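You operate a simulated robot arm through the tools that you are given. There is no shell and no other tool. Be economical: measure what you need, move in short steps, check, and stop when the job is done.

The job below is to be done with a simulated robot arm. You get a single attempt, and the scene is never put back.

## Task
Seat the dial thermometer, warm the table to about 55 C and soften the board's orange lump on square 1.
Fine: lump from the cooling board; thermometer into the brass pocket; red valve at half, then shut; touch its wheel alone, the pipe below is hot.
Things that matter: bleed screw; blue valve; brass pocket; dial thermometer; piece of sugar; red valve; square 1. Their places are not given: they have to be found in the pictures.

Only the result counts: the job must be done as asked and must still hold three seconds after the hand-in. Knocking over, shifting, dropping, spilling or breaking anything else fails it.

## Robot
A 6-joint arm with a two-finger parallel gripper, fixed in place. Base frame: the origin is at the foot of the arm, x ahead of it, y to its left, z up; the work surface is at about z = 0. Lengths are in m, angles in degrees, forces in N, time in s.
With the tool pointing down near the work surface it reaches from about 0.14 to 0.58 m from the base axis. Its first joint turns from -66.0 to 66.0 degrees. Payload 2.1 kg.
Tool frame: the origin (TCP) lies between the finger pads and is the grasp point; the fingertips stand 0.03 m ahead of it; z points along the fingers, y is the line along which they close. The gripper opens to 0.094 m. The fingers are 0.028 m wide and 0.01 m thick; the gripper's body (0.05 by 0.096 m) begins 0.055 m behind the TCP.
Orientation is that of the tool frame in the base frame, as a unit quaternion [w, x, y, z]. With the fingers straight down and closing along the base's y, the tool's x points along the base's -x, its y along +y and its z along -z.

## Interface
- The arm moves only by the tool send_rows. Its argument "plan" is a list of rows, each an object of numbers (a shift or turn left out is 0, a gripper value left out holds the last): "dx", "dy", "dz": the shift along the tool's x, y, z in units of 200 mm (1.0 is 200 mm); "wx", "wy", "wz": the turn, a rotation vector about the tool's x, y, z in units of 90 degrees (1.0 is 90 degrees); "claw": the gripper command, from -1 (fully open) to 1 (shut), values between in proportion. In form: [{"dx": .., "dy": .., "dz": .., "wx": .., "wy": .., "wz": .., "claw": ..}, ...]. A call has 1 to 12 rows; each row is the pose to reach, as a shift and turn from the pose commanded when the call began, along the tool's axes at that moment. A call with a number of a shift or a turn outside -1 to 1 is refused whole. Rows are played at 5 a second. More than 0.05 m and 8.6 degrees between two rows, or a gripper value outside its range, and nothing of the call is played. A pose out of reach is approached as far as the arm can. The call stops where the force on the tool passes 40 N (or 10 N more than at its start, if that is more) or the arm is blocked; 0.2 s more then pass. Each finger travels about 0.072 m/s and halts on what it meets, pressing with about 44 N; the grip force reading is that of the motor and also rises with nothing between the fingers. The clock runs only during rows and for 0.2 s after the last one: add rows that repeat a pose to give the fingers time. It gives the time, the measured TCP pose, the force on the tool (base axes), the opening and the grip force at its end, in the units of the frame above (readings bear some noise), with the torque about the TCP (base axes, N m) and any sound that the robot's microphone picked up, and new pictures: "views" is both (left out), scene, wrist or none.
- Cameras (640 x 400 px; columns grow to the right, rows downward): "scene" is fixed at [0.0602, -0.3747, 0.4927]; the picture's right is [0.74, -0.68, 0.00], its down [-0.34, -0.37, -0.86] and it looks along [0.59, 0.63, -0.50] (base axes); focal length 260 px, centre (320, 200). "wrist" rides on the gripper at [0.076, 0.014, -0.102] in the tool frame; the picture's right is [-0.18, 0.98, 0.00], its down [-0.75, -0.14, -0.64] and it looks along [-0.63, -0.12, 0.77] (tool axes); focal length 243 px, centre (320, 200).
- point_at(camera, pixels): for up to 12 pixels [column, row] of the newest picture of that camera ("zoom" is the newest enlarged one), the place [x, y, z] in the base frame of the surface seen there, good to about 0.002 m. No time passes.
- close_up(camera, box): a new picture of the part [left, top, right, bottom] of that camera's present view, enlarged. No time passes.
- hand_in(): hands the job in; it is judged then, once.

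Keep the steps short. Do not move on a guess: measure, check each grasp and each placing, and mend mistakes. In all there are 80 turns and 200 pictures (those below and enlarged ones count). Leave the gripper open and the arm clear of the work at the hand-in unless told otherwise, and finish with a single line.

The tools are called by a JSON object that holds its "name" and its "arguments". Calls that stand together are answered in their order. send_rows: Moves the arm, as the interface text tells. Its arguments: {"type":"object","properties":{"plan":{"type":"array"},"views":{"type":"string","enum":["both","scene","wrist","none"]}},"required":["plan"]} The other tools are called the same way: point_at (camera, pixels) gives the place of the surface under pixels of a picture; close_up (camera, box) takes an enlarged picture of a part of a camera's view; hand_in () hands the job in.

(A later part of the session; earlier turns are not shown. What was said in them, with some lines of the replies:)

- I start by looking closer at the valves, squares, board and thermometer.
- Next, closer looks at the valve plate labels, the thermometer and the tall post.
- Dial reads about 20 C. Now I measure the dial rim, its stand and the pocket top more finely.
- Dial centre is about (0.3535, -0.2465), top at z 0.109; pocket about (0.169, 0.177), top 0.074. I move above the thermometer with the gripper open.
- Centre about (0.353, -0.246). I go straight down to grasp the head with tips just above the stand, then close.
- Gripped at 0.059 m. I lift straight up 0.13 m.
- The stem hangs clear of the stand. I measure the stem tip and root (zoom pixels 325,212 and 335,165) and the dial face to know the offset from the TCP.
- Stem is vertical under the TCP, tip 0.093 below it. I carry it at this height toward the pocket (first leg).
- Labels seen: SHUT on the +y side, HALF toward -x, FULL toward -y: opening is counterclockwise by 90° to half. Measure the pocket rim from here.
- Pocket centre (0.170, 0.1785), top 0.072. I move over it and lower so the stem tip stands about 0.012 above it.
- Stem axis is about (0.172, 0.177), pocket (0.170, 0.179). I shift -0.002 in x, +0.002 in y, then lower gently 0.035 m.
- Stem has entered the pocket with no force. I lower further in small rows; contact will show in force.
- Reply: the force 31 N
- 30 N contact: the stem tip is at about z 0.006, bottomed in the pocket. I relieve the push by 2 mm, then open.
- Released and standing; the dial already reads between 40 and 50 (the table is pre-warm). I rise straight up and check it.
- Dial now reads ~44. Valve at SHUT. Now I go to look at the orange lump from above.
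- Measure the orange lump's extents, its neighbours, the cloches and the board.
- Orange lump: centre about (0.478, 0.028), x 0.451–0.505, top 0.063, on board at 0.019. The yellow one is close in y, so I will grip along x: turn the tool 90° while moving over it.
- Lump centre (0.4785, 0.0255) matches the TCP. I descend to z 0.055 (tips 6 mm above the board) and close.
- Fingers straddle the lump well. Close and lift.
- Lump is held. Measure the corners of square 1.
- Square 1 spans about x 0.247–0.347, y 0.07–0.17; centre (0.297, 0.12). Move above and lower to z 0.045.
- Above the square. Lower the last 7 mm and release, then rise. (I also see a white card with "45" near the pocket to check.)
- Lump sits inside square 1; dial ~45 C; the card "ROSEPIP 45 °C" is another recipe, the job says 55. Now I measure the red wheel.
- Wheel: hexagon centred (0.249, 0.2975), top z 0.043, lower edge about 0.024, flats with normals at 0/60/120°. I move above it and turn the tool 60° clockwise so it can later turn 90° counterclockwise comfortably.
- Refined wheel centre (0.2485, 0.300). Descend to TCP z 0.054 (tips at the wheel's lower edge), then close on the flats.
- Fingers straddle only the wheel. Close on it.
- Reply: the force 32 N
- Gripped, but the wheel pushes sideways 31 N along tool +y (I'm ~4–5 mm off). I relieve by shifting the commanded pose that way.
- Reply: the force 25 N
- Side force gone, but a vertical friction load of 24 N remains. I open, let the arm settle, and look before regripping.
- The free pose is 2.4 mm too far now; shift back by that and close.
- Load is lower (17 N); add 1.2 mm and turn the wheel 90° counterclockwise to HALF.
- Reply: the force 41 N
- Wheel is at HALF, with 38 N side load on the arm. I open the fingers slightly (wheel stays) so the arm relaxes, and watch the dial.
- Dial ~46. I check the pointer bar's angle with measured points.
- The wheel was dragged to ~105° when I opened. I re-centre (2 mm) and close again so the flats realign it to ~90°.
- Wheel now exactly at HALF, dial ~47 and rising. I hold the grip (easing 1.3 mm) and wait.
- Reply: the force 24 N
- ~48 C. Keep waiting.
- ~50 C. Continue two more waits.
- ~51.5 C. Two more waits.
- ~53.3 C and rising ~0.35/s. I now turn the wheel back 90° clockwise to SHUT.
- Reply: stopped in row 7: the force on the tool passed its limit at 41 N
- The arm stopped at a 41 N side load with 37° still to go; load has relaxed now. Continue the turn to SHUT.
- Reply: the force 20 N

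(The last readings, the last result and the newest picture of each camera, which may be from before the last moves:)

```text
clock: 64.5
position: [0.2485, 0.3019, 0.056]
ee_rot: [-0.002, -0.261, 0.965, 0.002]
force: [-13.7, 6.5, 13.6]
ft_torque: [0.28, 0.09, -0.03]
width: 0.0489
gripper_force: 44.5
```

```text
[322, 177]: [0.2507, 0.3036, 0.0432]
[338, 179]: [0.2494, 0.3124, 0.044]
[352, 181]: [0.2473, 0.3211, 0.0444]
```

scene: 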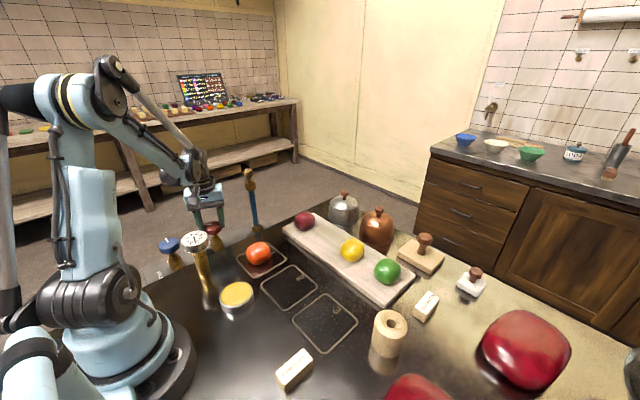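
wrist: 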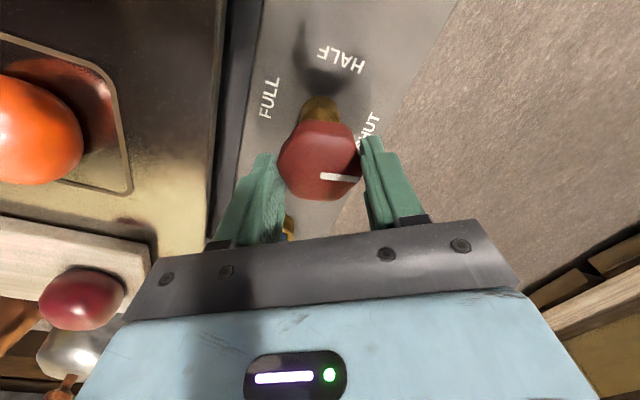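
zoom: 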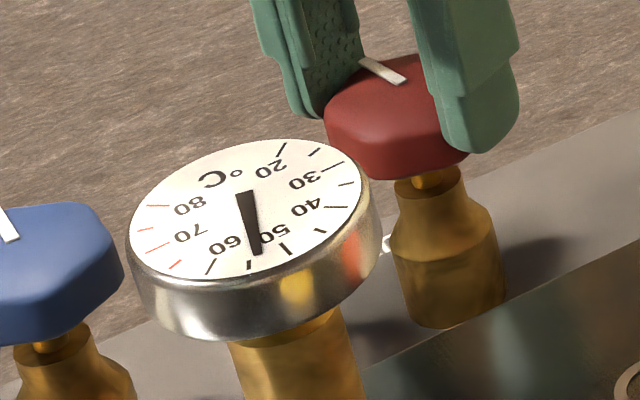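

The pointer is still about 11° short of +y (SHUT). Turn a further ~13° clockwise.

{"name": "send_rows", "arguments": {"plan": [{"wz": 0.05, "claw": 0.2}, {"wz": 0.1}, {"wz": 0.15}, {"wz": 0.15}], "views": "wrist"}}

{"name": "close_up", "arguments": {"camera": "scene", "box": [180, 215, 225, 260]}}

{"name": "close_up", "arguments": {"camera": "wrist", "box": [200, 80, 440, 260]}}

```text
clock: 65.5
position: [0.2493, 0.3013, 0.056]
ee_rot: [-0.003, -0.146, 0.989, 0.002]
force: [-15.0, 14.7, 21.3]
ft_torque: [0.28, 0.37, 0.67]
width: 0.0489
gripper_force: 44.7
```

wrist: 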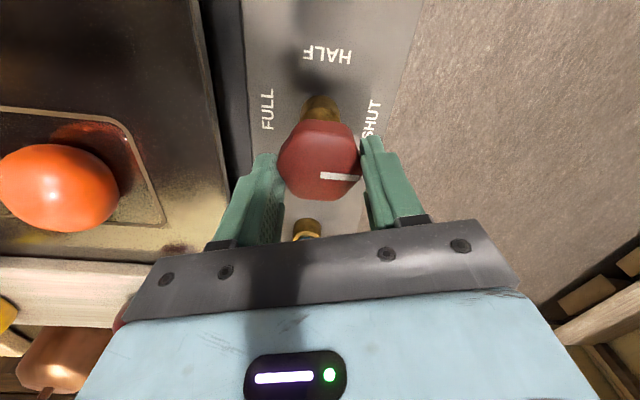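

```text
8.89 times, centred on (202, 238) of scene
```

zoom: 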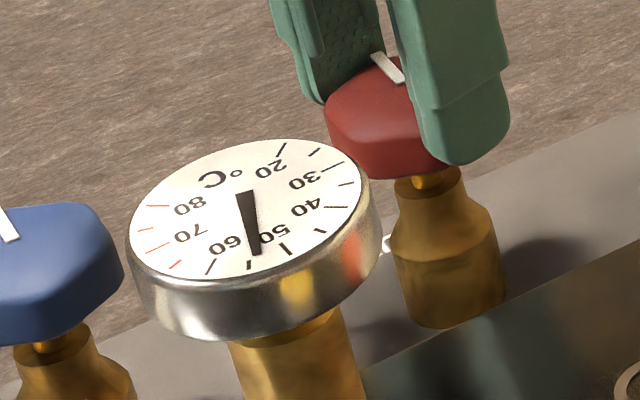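

```text
2.22 times, centred on (320, 170) of wrist
```

zoom: 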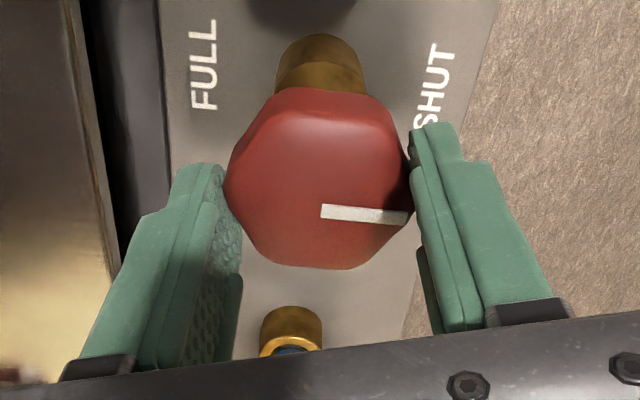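

Wheel is at the SHUT stop (torque 0.67 Nm, pointer at +y). Dial ~54.3. I ease the side load and open the fingers fully, then check the pointer.

{"name": "send_rows", "arguments": {"plan": [{"dx": 0.005, "dy": 0.008, "dz": -0.004, "claw": 0.2}, {"dx": 0.005, "dy": 0.008, "dz": -0.004}, {"dx": 0.005, "dy": 0.008, "dz": -0.004, "claw": -0.3}, {"dx": 0.005, "dy": 0.008, "dz": -0.004, "claw": -1}, {"dx": 0.005, "dy": 0.008, "dz": -0.004, "claw": -1}, {"dx": 0.005, "dy": 0.008, "dz": -0.004, "claw": -1}], "views": "wrist"}}

{"name": "close_up", "arguments": {"camera": "scene", "box": [180, 215, 225, 260]}}

{"name": "close_up", "arguments": {"camera": "wrist", "box": [200, 80, 440, 260]}}

```text
clock: 67.0
position: [0.2499, 0.3022, 0.0574]
ee_rot: [-0.001, -0.147, 0.989, 0.001]
force: [0.0, 0.0, 0.5]
ft_torque: [0.02, -0.02, -0.01]
width: 0.0941
gripper_force: 0.0
```

wrist: 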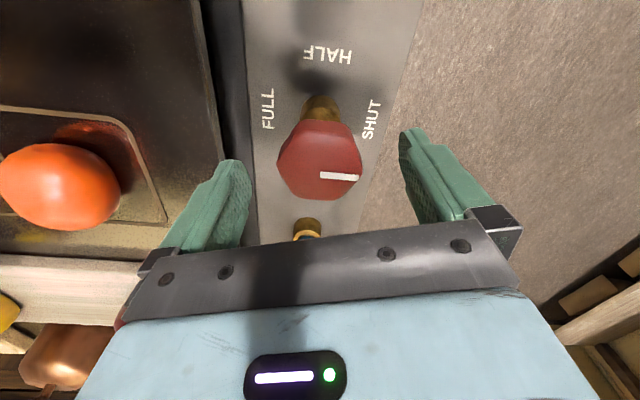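

```text
8.89 times, centred on (202, 238) of scene
```

zoom: 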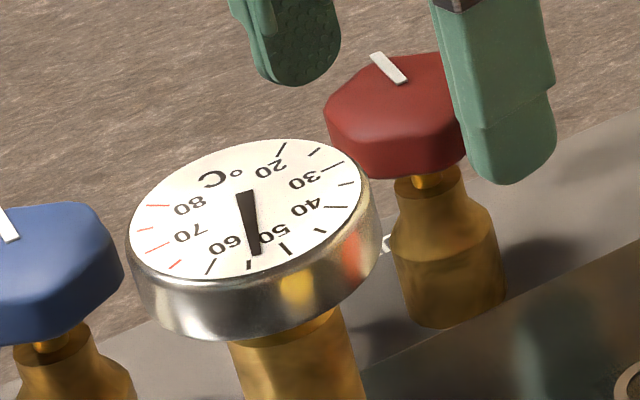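

```text
2.22 times, centred on (320, 170) of wrist
```

zoom: 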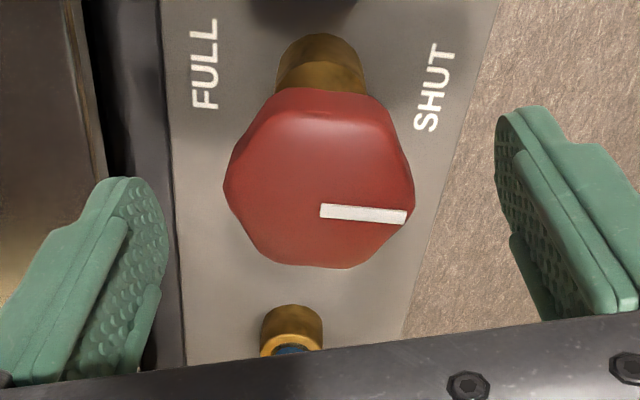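

{"name": "point_at", "arguments": {"camera": "wrist", "pixels": [[322, 175], [338, 176], [356, 178]]}}

{"name": "send_rows", "arguments": {"plan": [{"dz": -0.1, "claw": -1}, {"dz": -0.25}, {"dz": -0.4}, {"dz": -0.55}, {"dz": -0.7}, {"dz": -0.7}]}}

{"name": "close_up", "arguments": {"camera": "scene", "box": [180, 215, 225, 260]}}

{"name": "close_up", "arguments": {"camera": "scene", "box": [225, 225, 295, 285]}}

```text
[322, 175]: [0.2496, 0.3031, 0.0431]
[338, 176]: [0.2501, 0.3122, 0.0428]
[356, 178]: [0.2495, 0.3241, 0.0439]
```

```text
clock: 68.3
position: [0.2493, 0.3033, 0.1951]
ee_rot: [-0.002, -0.146, 0.989, 0.001]
force: [-0.1, -0.8, 0.3]
ft_torque: [-0.02, 0.02, 0.0]
width: 0.094
gripper_force: 0.1
```

scene: 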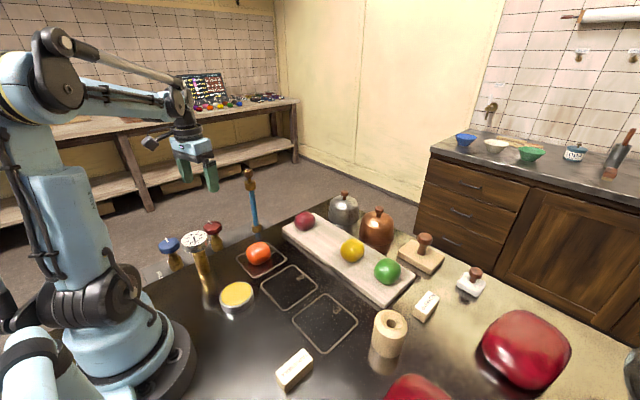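
wrist: 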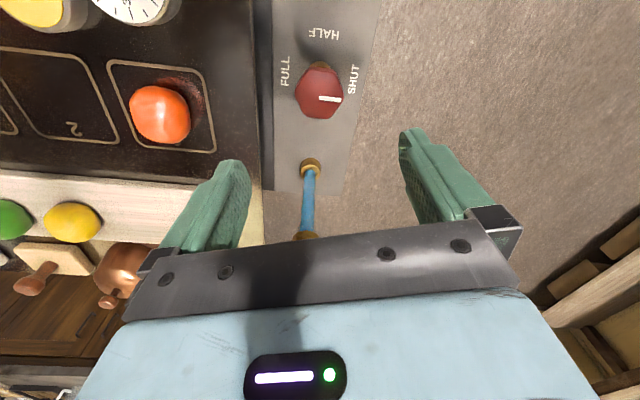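

```text
8.89 times, centred on (202, 238) of scene
```

zoom: 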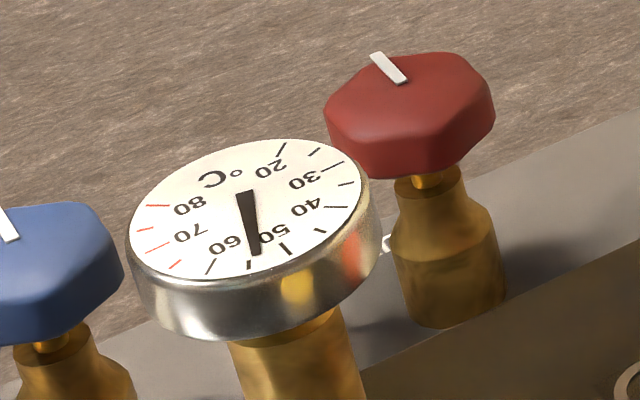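

```text
6.67 times, centred on (260, 255) of scene
```

zoom: 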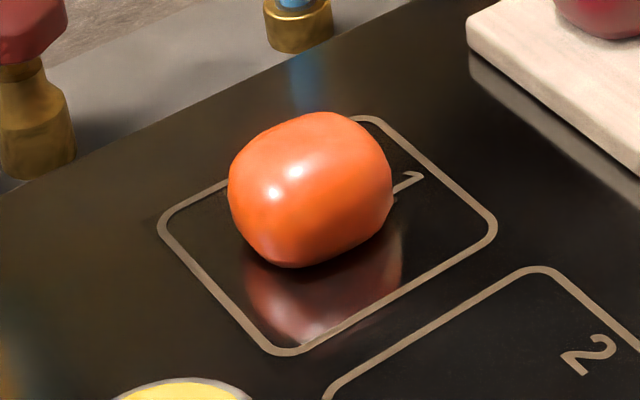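

Valve shut, dial ~54 and steady. The lump still looks firm; I wait and watch.

{"name": "send_rows", "arguments": {"plan": [{"claw": -1}, {}, {}, {}, {}, {}, {}, {}, {}, {}, {}, {}], "views": "none"}}

{"name": "send_rows", "arguments": {"plan": [{"claw": -1}, {}, {}, {}, {}, {}, {}, {}, {}, {}, {}, {}], "views": "none"}}

{"name": "send_rows", "arguments": {"plan": [{"claw": -1}, {}, {}, {}, {}, {}, {}, {}, {}, {}, {}, {}], "views": "none"}}

{"name": "close_up", "arguments": {"camera": "scene", "box": [180, 215, 225, 260]}}

{"name": "close_up", "arguments": {"camera": "scene", "box": [225, 225, 295, 285]}}

```text
clock: 71.0
position: [0.2489, 0.3035, 0.1966]
ee_rot: [-0.002, -0.147, 0.989, 0.001]
force: [0.7, -0.3, 0.0]
ft_torque: [0.01, -0.01, -0.01]
width: 0.0939
gripper_force: 0.0
```

```text
clock: 73.5
position: [0.2507, 0.3039, 0.1964]
ee_rot: [-0.002, -0.147, 0.989, 0.0]
force: [0.2, -0.5, 0.9]
ft_torque: [-0.01, 0.0, 0.0]
width: 0.0942
gripper_force: 0.0
```

```text
clock: 76.2
position: [0.2496, 0.3044, 0.1959]
ee_rot: [-0.001, -0.147, 0.989, 0.0]
force: [-0.1, -0.1, 0.0]
ft_torque: [0.0, -0.02, 0.03]
width: 0.0941
gripper_force: 0.1
```

```text
8.89 times, centred on (202, 238) of scene
```

zoom: 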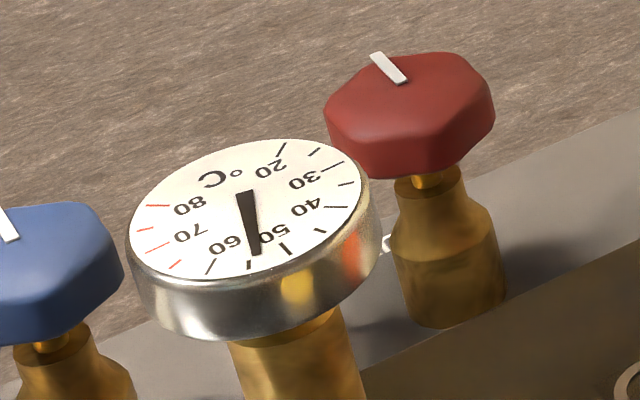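

```text
6.67 times, centred on (260, 255) of scene
```

zoom: 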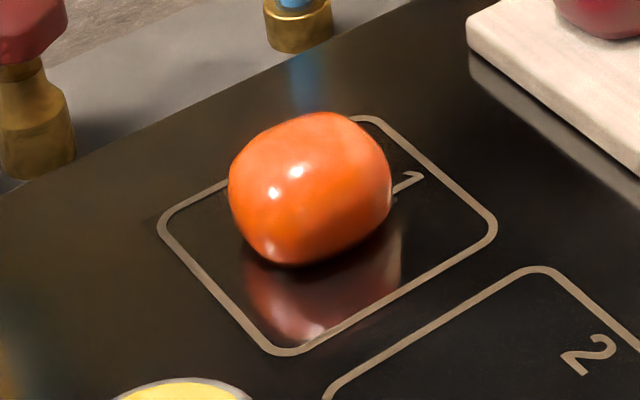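

Dial ~54; the lump's surface turns glossier. I move the camera over the dial for a precise reading.

{"name": "send_rows", "arguments": {"plan": [{"dz": -0.15, "claw": -1}, {"dz": -0.27, "dx": 0.1, "dy": -0.1}, {"dz": -0.27, "dx": 0.22, "dy": -0.2}, {"dz": -0.27, "dx": 0.34, "dy": -0.3}, {"dz": -0.27, "dx": 0.45, "dy": -0.4}, {"dz": -0.27, "dx": 0.541, "dy": -0.488}, {"dz": -0.27, "dx": 0.541, "dy": -0.488}], "views": "wrist"}}

{"name": "close_up", "arguments": {"camera": "wrist", "box": [270, 60, 370, 140]}}

{"name": "close_up", "arguments": {"camera": "scene", "box": [225, 225, 295, 285]}}

```text
clock: 77.8
position: [0.1742, 0.1796, 0.2519]
ee_rot: [-0.002, -0.146, 0.989, 0.001]
force: [-0.5, 0.2, -0.3]
ft_torque: [-0.01, -0.01, 0.01]
width: 0.0939
gripper_force: 0.1
```

wrist: 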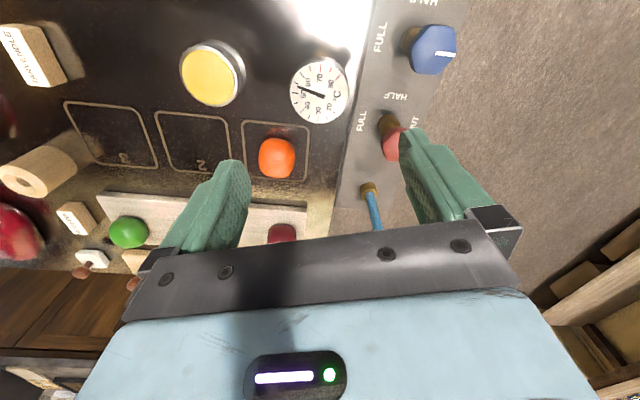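

```text
5.00 times, centred on (320, 100) of wrist
```

zoom: 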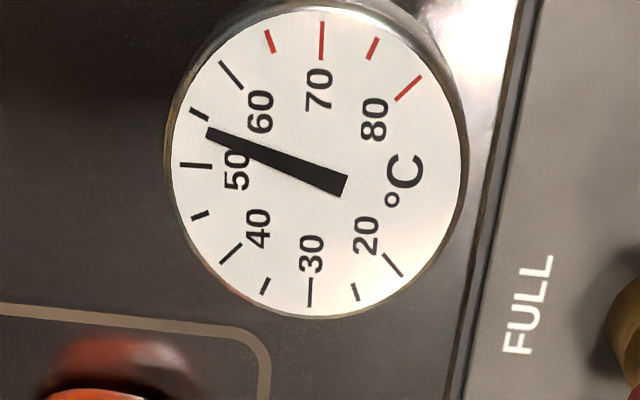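

```text
6.67 times, centred on (260, 255) of scene
```

zoom: 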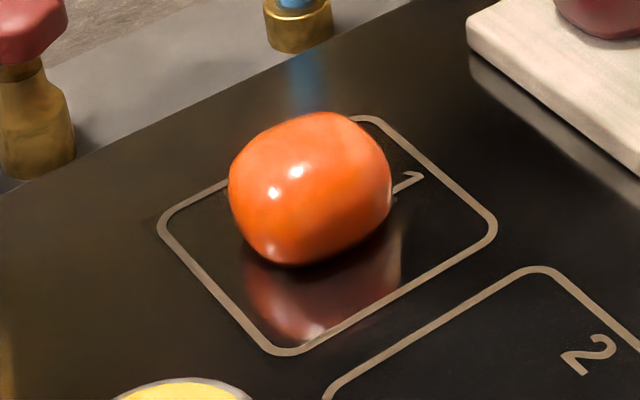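

Dial reads about 54 (needle just short of the 55 tick). I wait longer, watching dial drift and the lump.

{"name": "send_rows", "arguments": {"plan": [{"claw": -1}, {}, {}, {}, {}, {}, {}, {}, {}, {}, {}, {}], "views": "none"}}

{"name": "send_rows", "arguments": {"plan": [{"claw": -1}, {}, {}, {}, {}, {}, {}, {}, {}, {}, {}, {}], "views": "none"}}

{"name": "send_rows", "arguments": {"plan": [{"claw": -1}, {}, {}, {}, {}, {}, {}, {}, {}, {}, {}, {}], "views": "none"}}

{"name": "send_rows", "arguments": {"plan": [{"claw": -1}, {}, {}, {}, {}, {}, {}, {}, {}, {}, {}, {}], "views": "none"}}

{"name": "close_up", "arguments": {"camera": "wrist", "box": [230, 60, 370, 190]}}

{"name": "close_up", "arguments": {"camera": "scene", "box": [225, 225, 295, 285]}}

```text
clock: 80.3
position: [0.1741, 0.1782, 0.2511]
ee_rot: [-0.002, -0.146, 0.989, 0.0]
force: [-0.2, -0.1, -1.0]
ft_torque: [0.01, -0.01, -0.01]
width: 0.0939
gripper_force: 0.1
```

```text
clock: 83.0
position: [0.1734, 0.1786, 0.2513]
ee_rot: [-0.001, -0.146, 0.989, 0.001]
force: [-0.7, -0.2, 0.0]
ft_torque: [0.02, -0.01, 0.01]
width: 0.094
gripper_force: 0.0
```

```text
clock: 85.5
position: [0.1741, 0.18, 0.2513]
ee_rot: [-0.002, -0.147, 0.989, 0.0]
force: [0.6, -1.2, 0.5]
ft_torque: [-0.06, 0.01, 0.0]
width: 0.0942
gripper_force: 0.0
```

```text
clock: 88.2
position: [0.1739, 0.1794, 0.2516]
ee_rot: [-0.002, -0.146, 0.989, 0.0]
force: [-0.1, -0.5, 0.2]
ft_torque: [0.0, -0.02, -0.02]
width: 0.0939
gripper_force: 0.2
```

```text
3.08 times, centred on (300, 125) of wrist
```

zoom: 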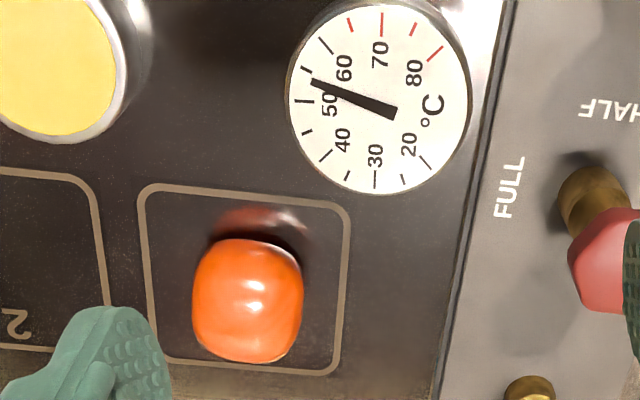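

```text
6.67 times, centred on (260, 255) of scene
```

zoom: 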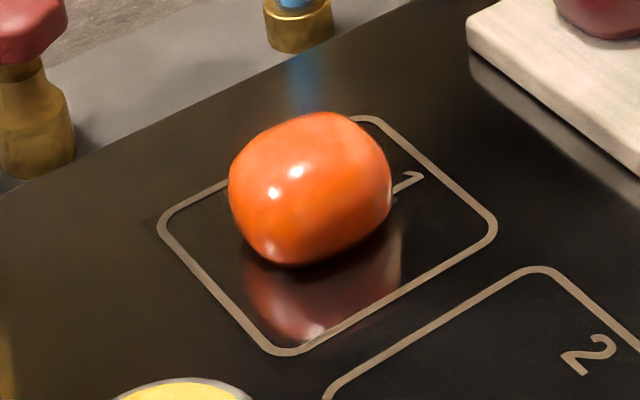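

Dial steady at ~54 C. I check whether the lump has slumped by measuring its height (it was 0.044 on the board), and compare with a firm one.

{"name": "point_at", "arguments": {"camera": "scene", "pixels": [[258, 244], [258, 248], [260, 242.8], [256, 253], [247, 252], [269, 252], [257, 263], [304, 213]]}}

{"name": "point_at", "arguments": {"camera": "wrist", "pixels": [[277, 158], [261, 158], [295, 158], [277, 141], [278, 177], [130, 232]]}}

{"name": "close_up", "arguments": {"camera": "scene", "box": [235, 200, 395, 290]}}

```text
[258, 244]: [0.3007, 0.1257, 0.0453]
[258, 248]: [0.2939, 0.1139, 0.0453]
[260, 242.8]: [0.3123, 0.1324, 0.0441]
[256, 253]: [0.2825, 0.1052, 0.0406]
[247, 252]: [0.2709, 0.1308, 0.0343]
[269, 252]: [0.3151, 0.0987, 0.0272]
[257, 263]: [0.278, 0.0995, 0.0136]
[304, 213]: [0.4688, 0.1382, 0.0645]
```

```text
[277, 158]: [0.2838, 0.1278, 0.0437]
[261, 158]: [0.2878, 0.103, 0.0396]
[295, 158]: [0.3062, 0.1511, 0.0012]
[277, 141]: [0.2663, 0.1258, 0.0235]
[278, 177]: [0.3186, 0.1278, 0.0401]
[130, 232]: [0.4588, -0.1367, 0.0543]
```

```text
4.00 times, centred on (315, 245) of scene
```

zoom: 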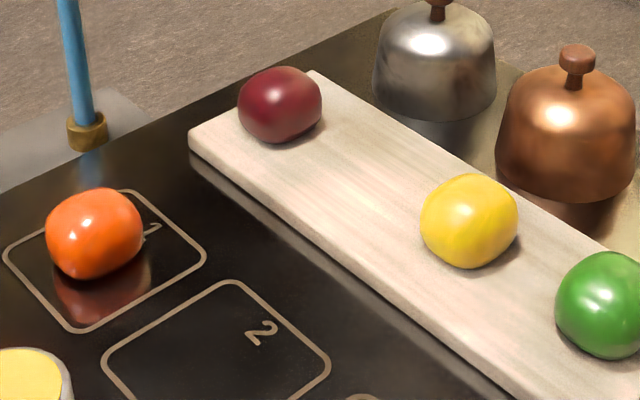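

Shape unchanged but clearly shinier than before. I wait another ~10 s to see whether it keeps changing and whether the dial holds.

{"name": "send_rows", "arguments": {"plan": [{"claw": -1}, {}, {}, {}, {}, {}, {}, {}, {}, {}, {}, {}], "views": "none"}}

{"name": "send_rows", "arguments": {"plan": [{"claw": -1}, {}, {}, {}, {}, {}, {}, {}, {}, {}, {}, {}], "views": "none"}}

{"name": "send_rows", "arguments": {"plan": [{"claw": -1}, {}, {}, {}, {}, {}, {}, {}, {}, {}, {}, {}], "views": "none"}}

{"name": "send_rows", "arguments": {"plan": [{"claw": -1}, {}, {}, {}, {}, {}, {}, {}, {}, {}, {}, {}], "views": "none"}}

{"name": "close_up", "arguments": {"camera": "wrist", "box": [270, 60, 370, 140]}}

{"name": "close_up", "arguments": {"camera": "scene", "box": [225, 225, 295, 285]}}

```text
clock: 90.8
position: [0.1741, 0.1789, 0.2501]
ee_rot: [-0.002, -0.146, 0.989, 0.0]
force: [-0.3, 0.2, -0.1]
ft_torque: [0.0, -0.01, -0.01]
width: 0.0942
gripper_force: 0.1
```

```text
clock: 93.3
position: [0.1756, 0.1781, 0.2513]
ee_rot: [-0.002, -0.146, 0.989, 0.001]
force: [0.4, 0.0, 0.6]
ft_torque: [0.0, -0.02, -0.02]
width: 0.094
gripper_force: 0.1
```

```text
clock: 96.0
position: [0.1751, 0.1799, 0.2508]
ee_rot: [-0.001, -0.146, 0.989, 0.001]
force: [0.1, 0.8, -0.9]
ft_torque: [0.02, 0.01, -0.01]
width: 0.0941
gripper_force: 0.0
```

```text
clock: 98.5
position: [0.1748, 0.1787, 0.2513]
ee_rot: [-0.002, -0.146, 0.989, 0.001]
force: [-0.1, 0.6, -0.3]
ft_torque: [0.03, 0.02, 0.01]
width: 0.094
gripper_force: 0.1
```

```text
5.00 times, centred on (320, 100) of wrist
```

zoom: 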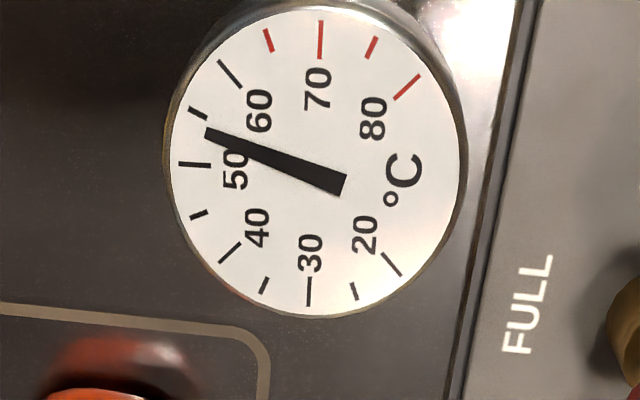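

```text
6.67 times, centred on (260, 255) of scene
```

zoom: 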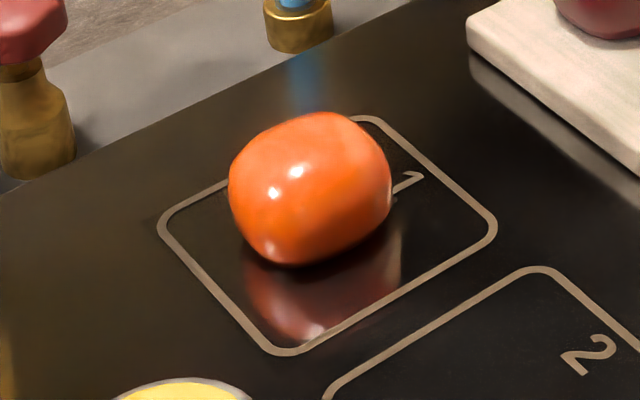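

Everything is steady: dial ~54, lump shiny and unchanged for 20 s. I raise the arm clear and take a last look.

{"name": "send_rows", "arguments": {"plan": [{"dz": -0.2, "claw": -1}, {"dz": -0.4}, {"dz": -0.5, "dx": -0.15, "dy": -0.15}, {"dz": -0.5, "dx": -0.3, "dy": -0.3}, {"dz": -0.5, "dx": -0.42, "dy": -0.45}, {"dz": -0.5, "dx": -0.42, "dy": -0.45}]}}

{"name": "close_up", "arguments": {"camera": "scene", "box": [150, 200, 310, 310]}}

```text
clock: 100.0
position: [0.2801, 0.1176, 0.3505]
ee_rot: [-0.001, -0.147, 0.989, 0.0]
force: [-0.6, -0.4, -0.5]
ft_torque: [-0.02, -0.06, -0.02]
width: 0.0939
gripper_force: 0.1
```

scene: 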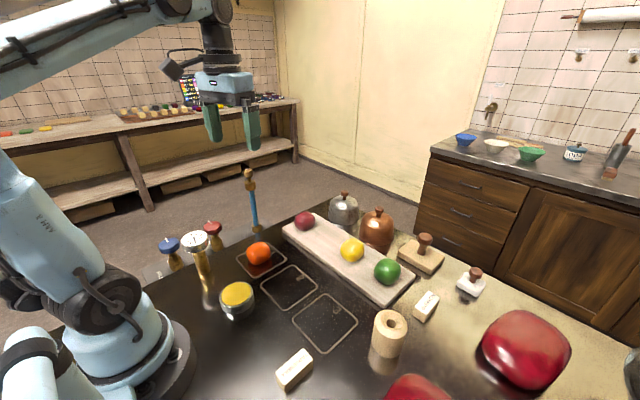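
wrist: 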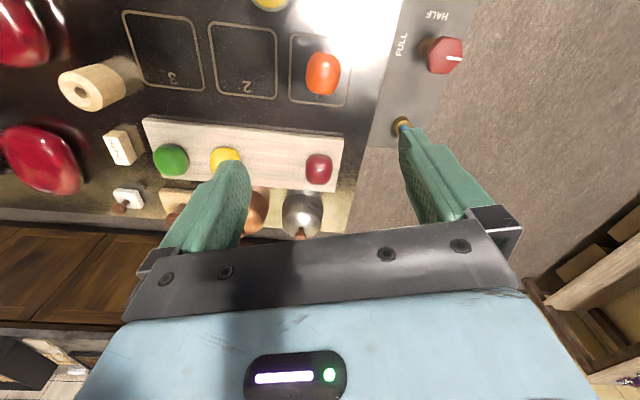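

```text
3.64 times, centred on (230, 255) of scene
```

zoom: 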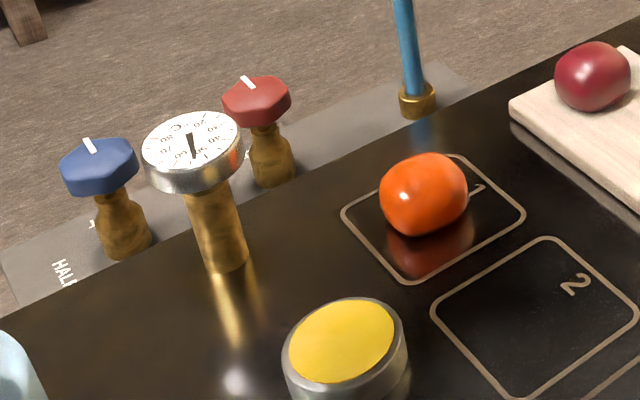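

Thermometer seated, red valve shut, lump on square 1, other things in place, arm clear: handing in.

{"name": "hand_in", "arguments": {}}

```text
The job is handed in.
```

Handed in: thermometer seated in the brass pocket, table at about 54 C on the dial, red valve taken to half (briefly about 15° past it) and then shut, orange lump on square 1 and shinier but the same shape, so I take it as softened without a touch test.
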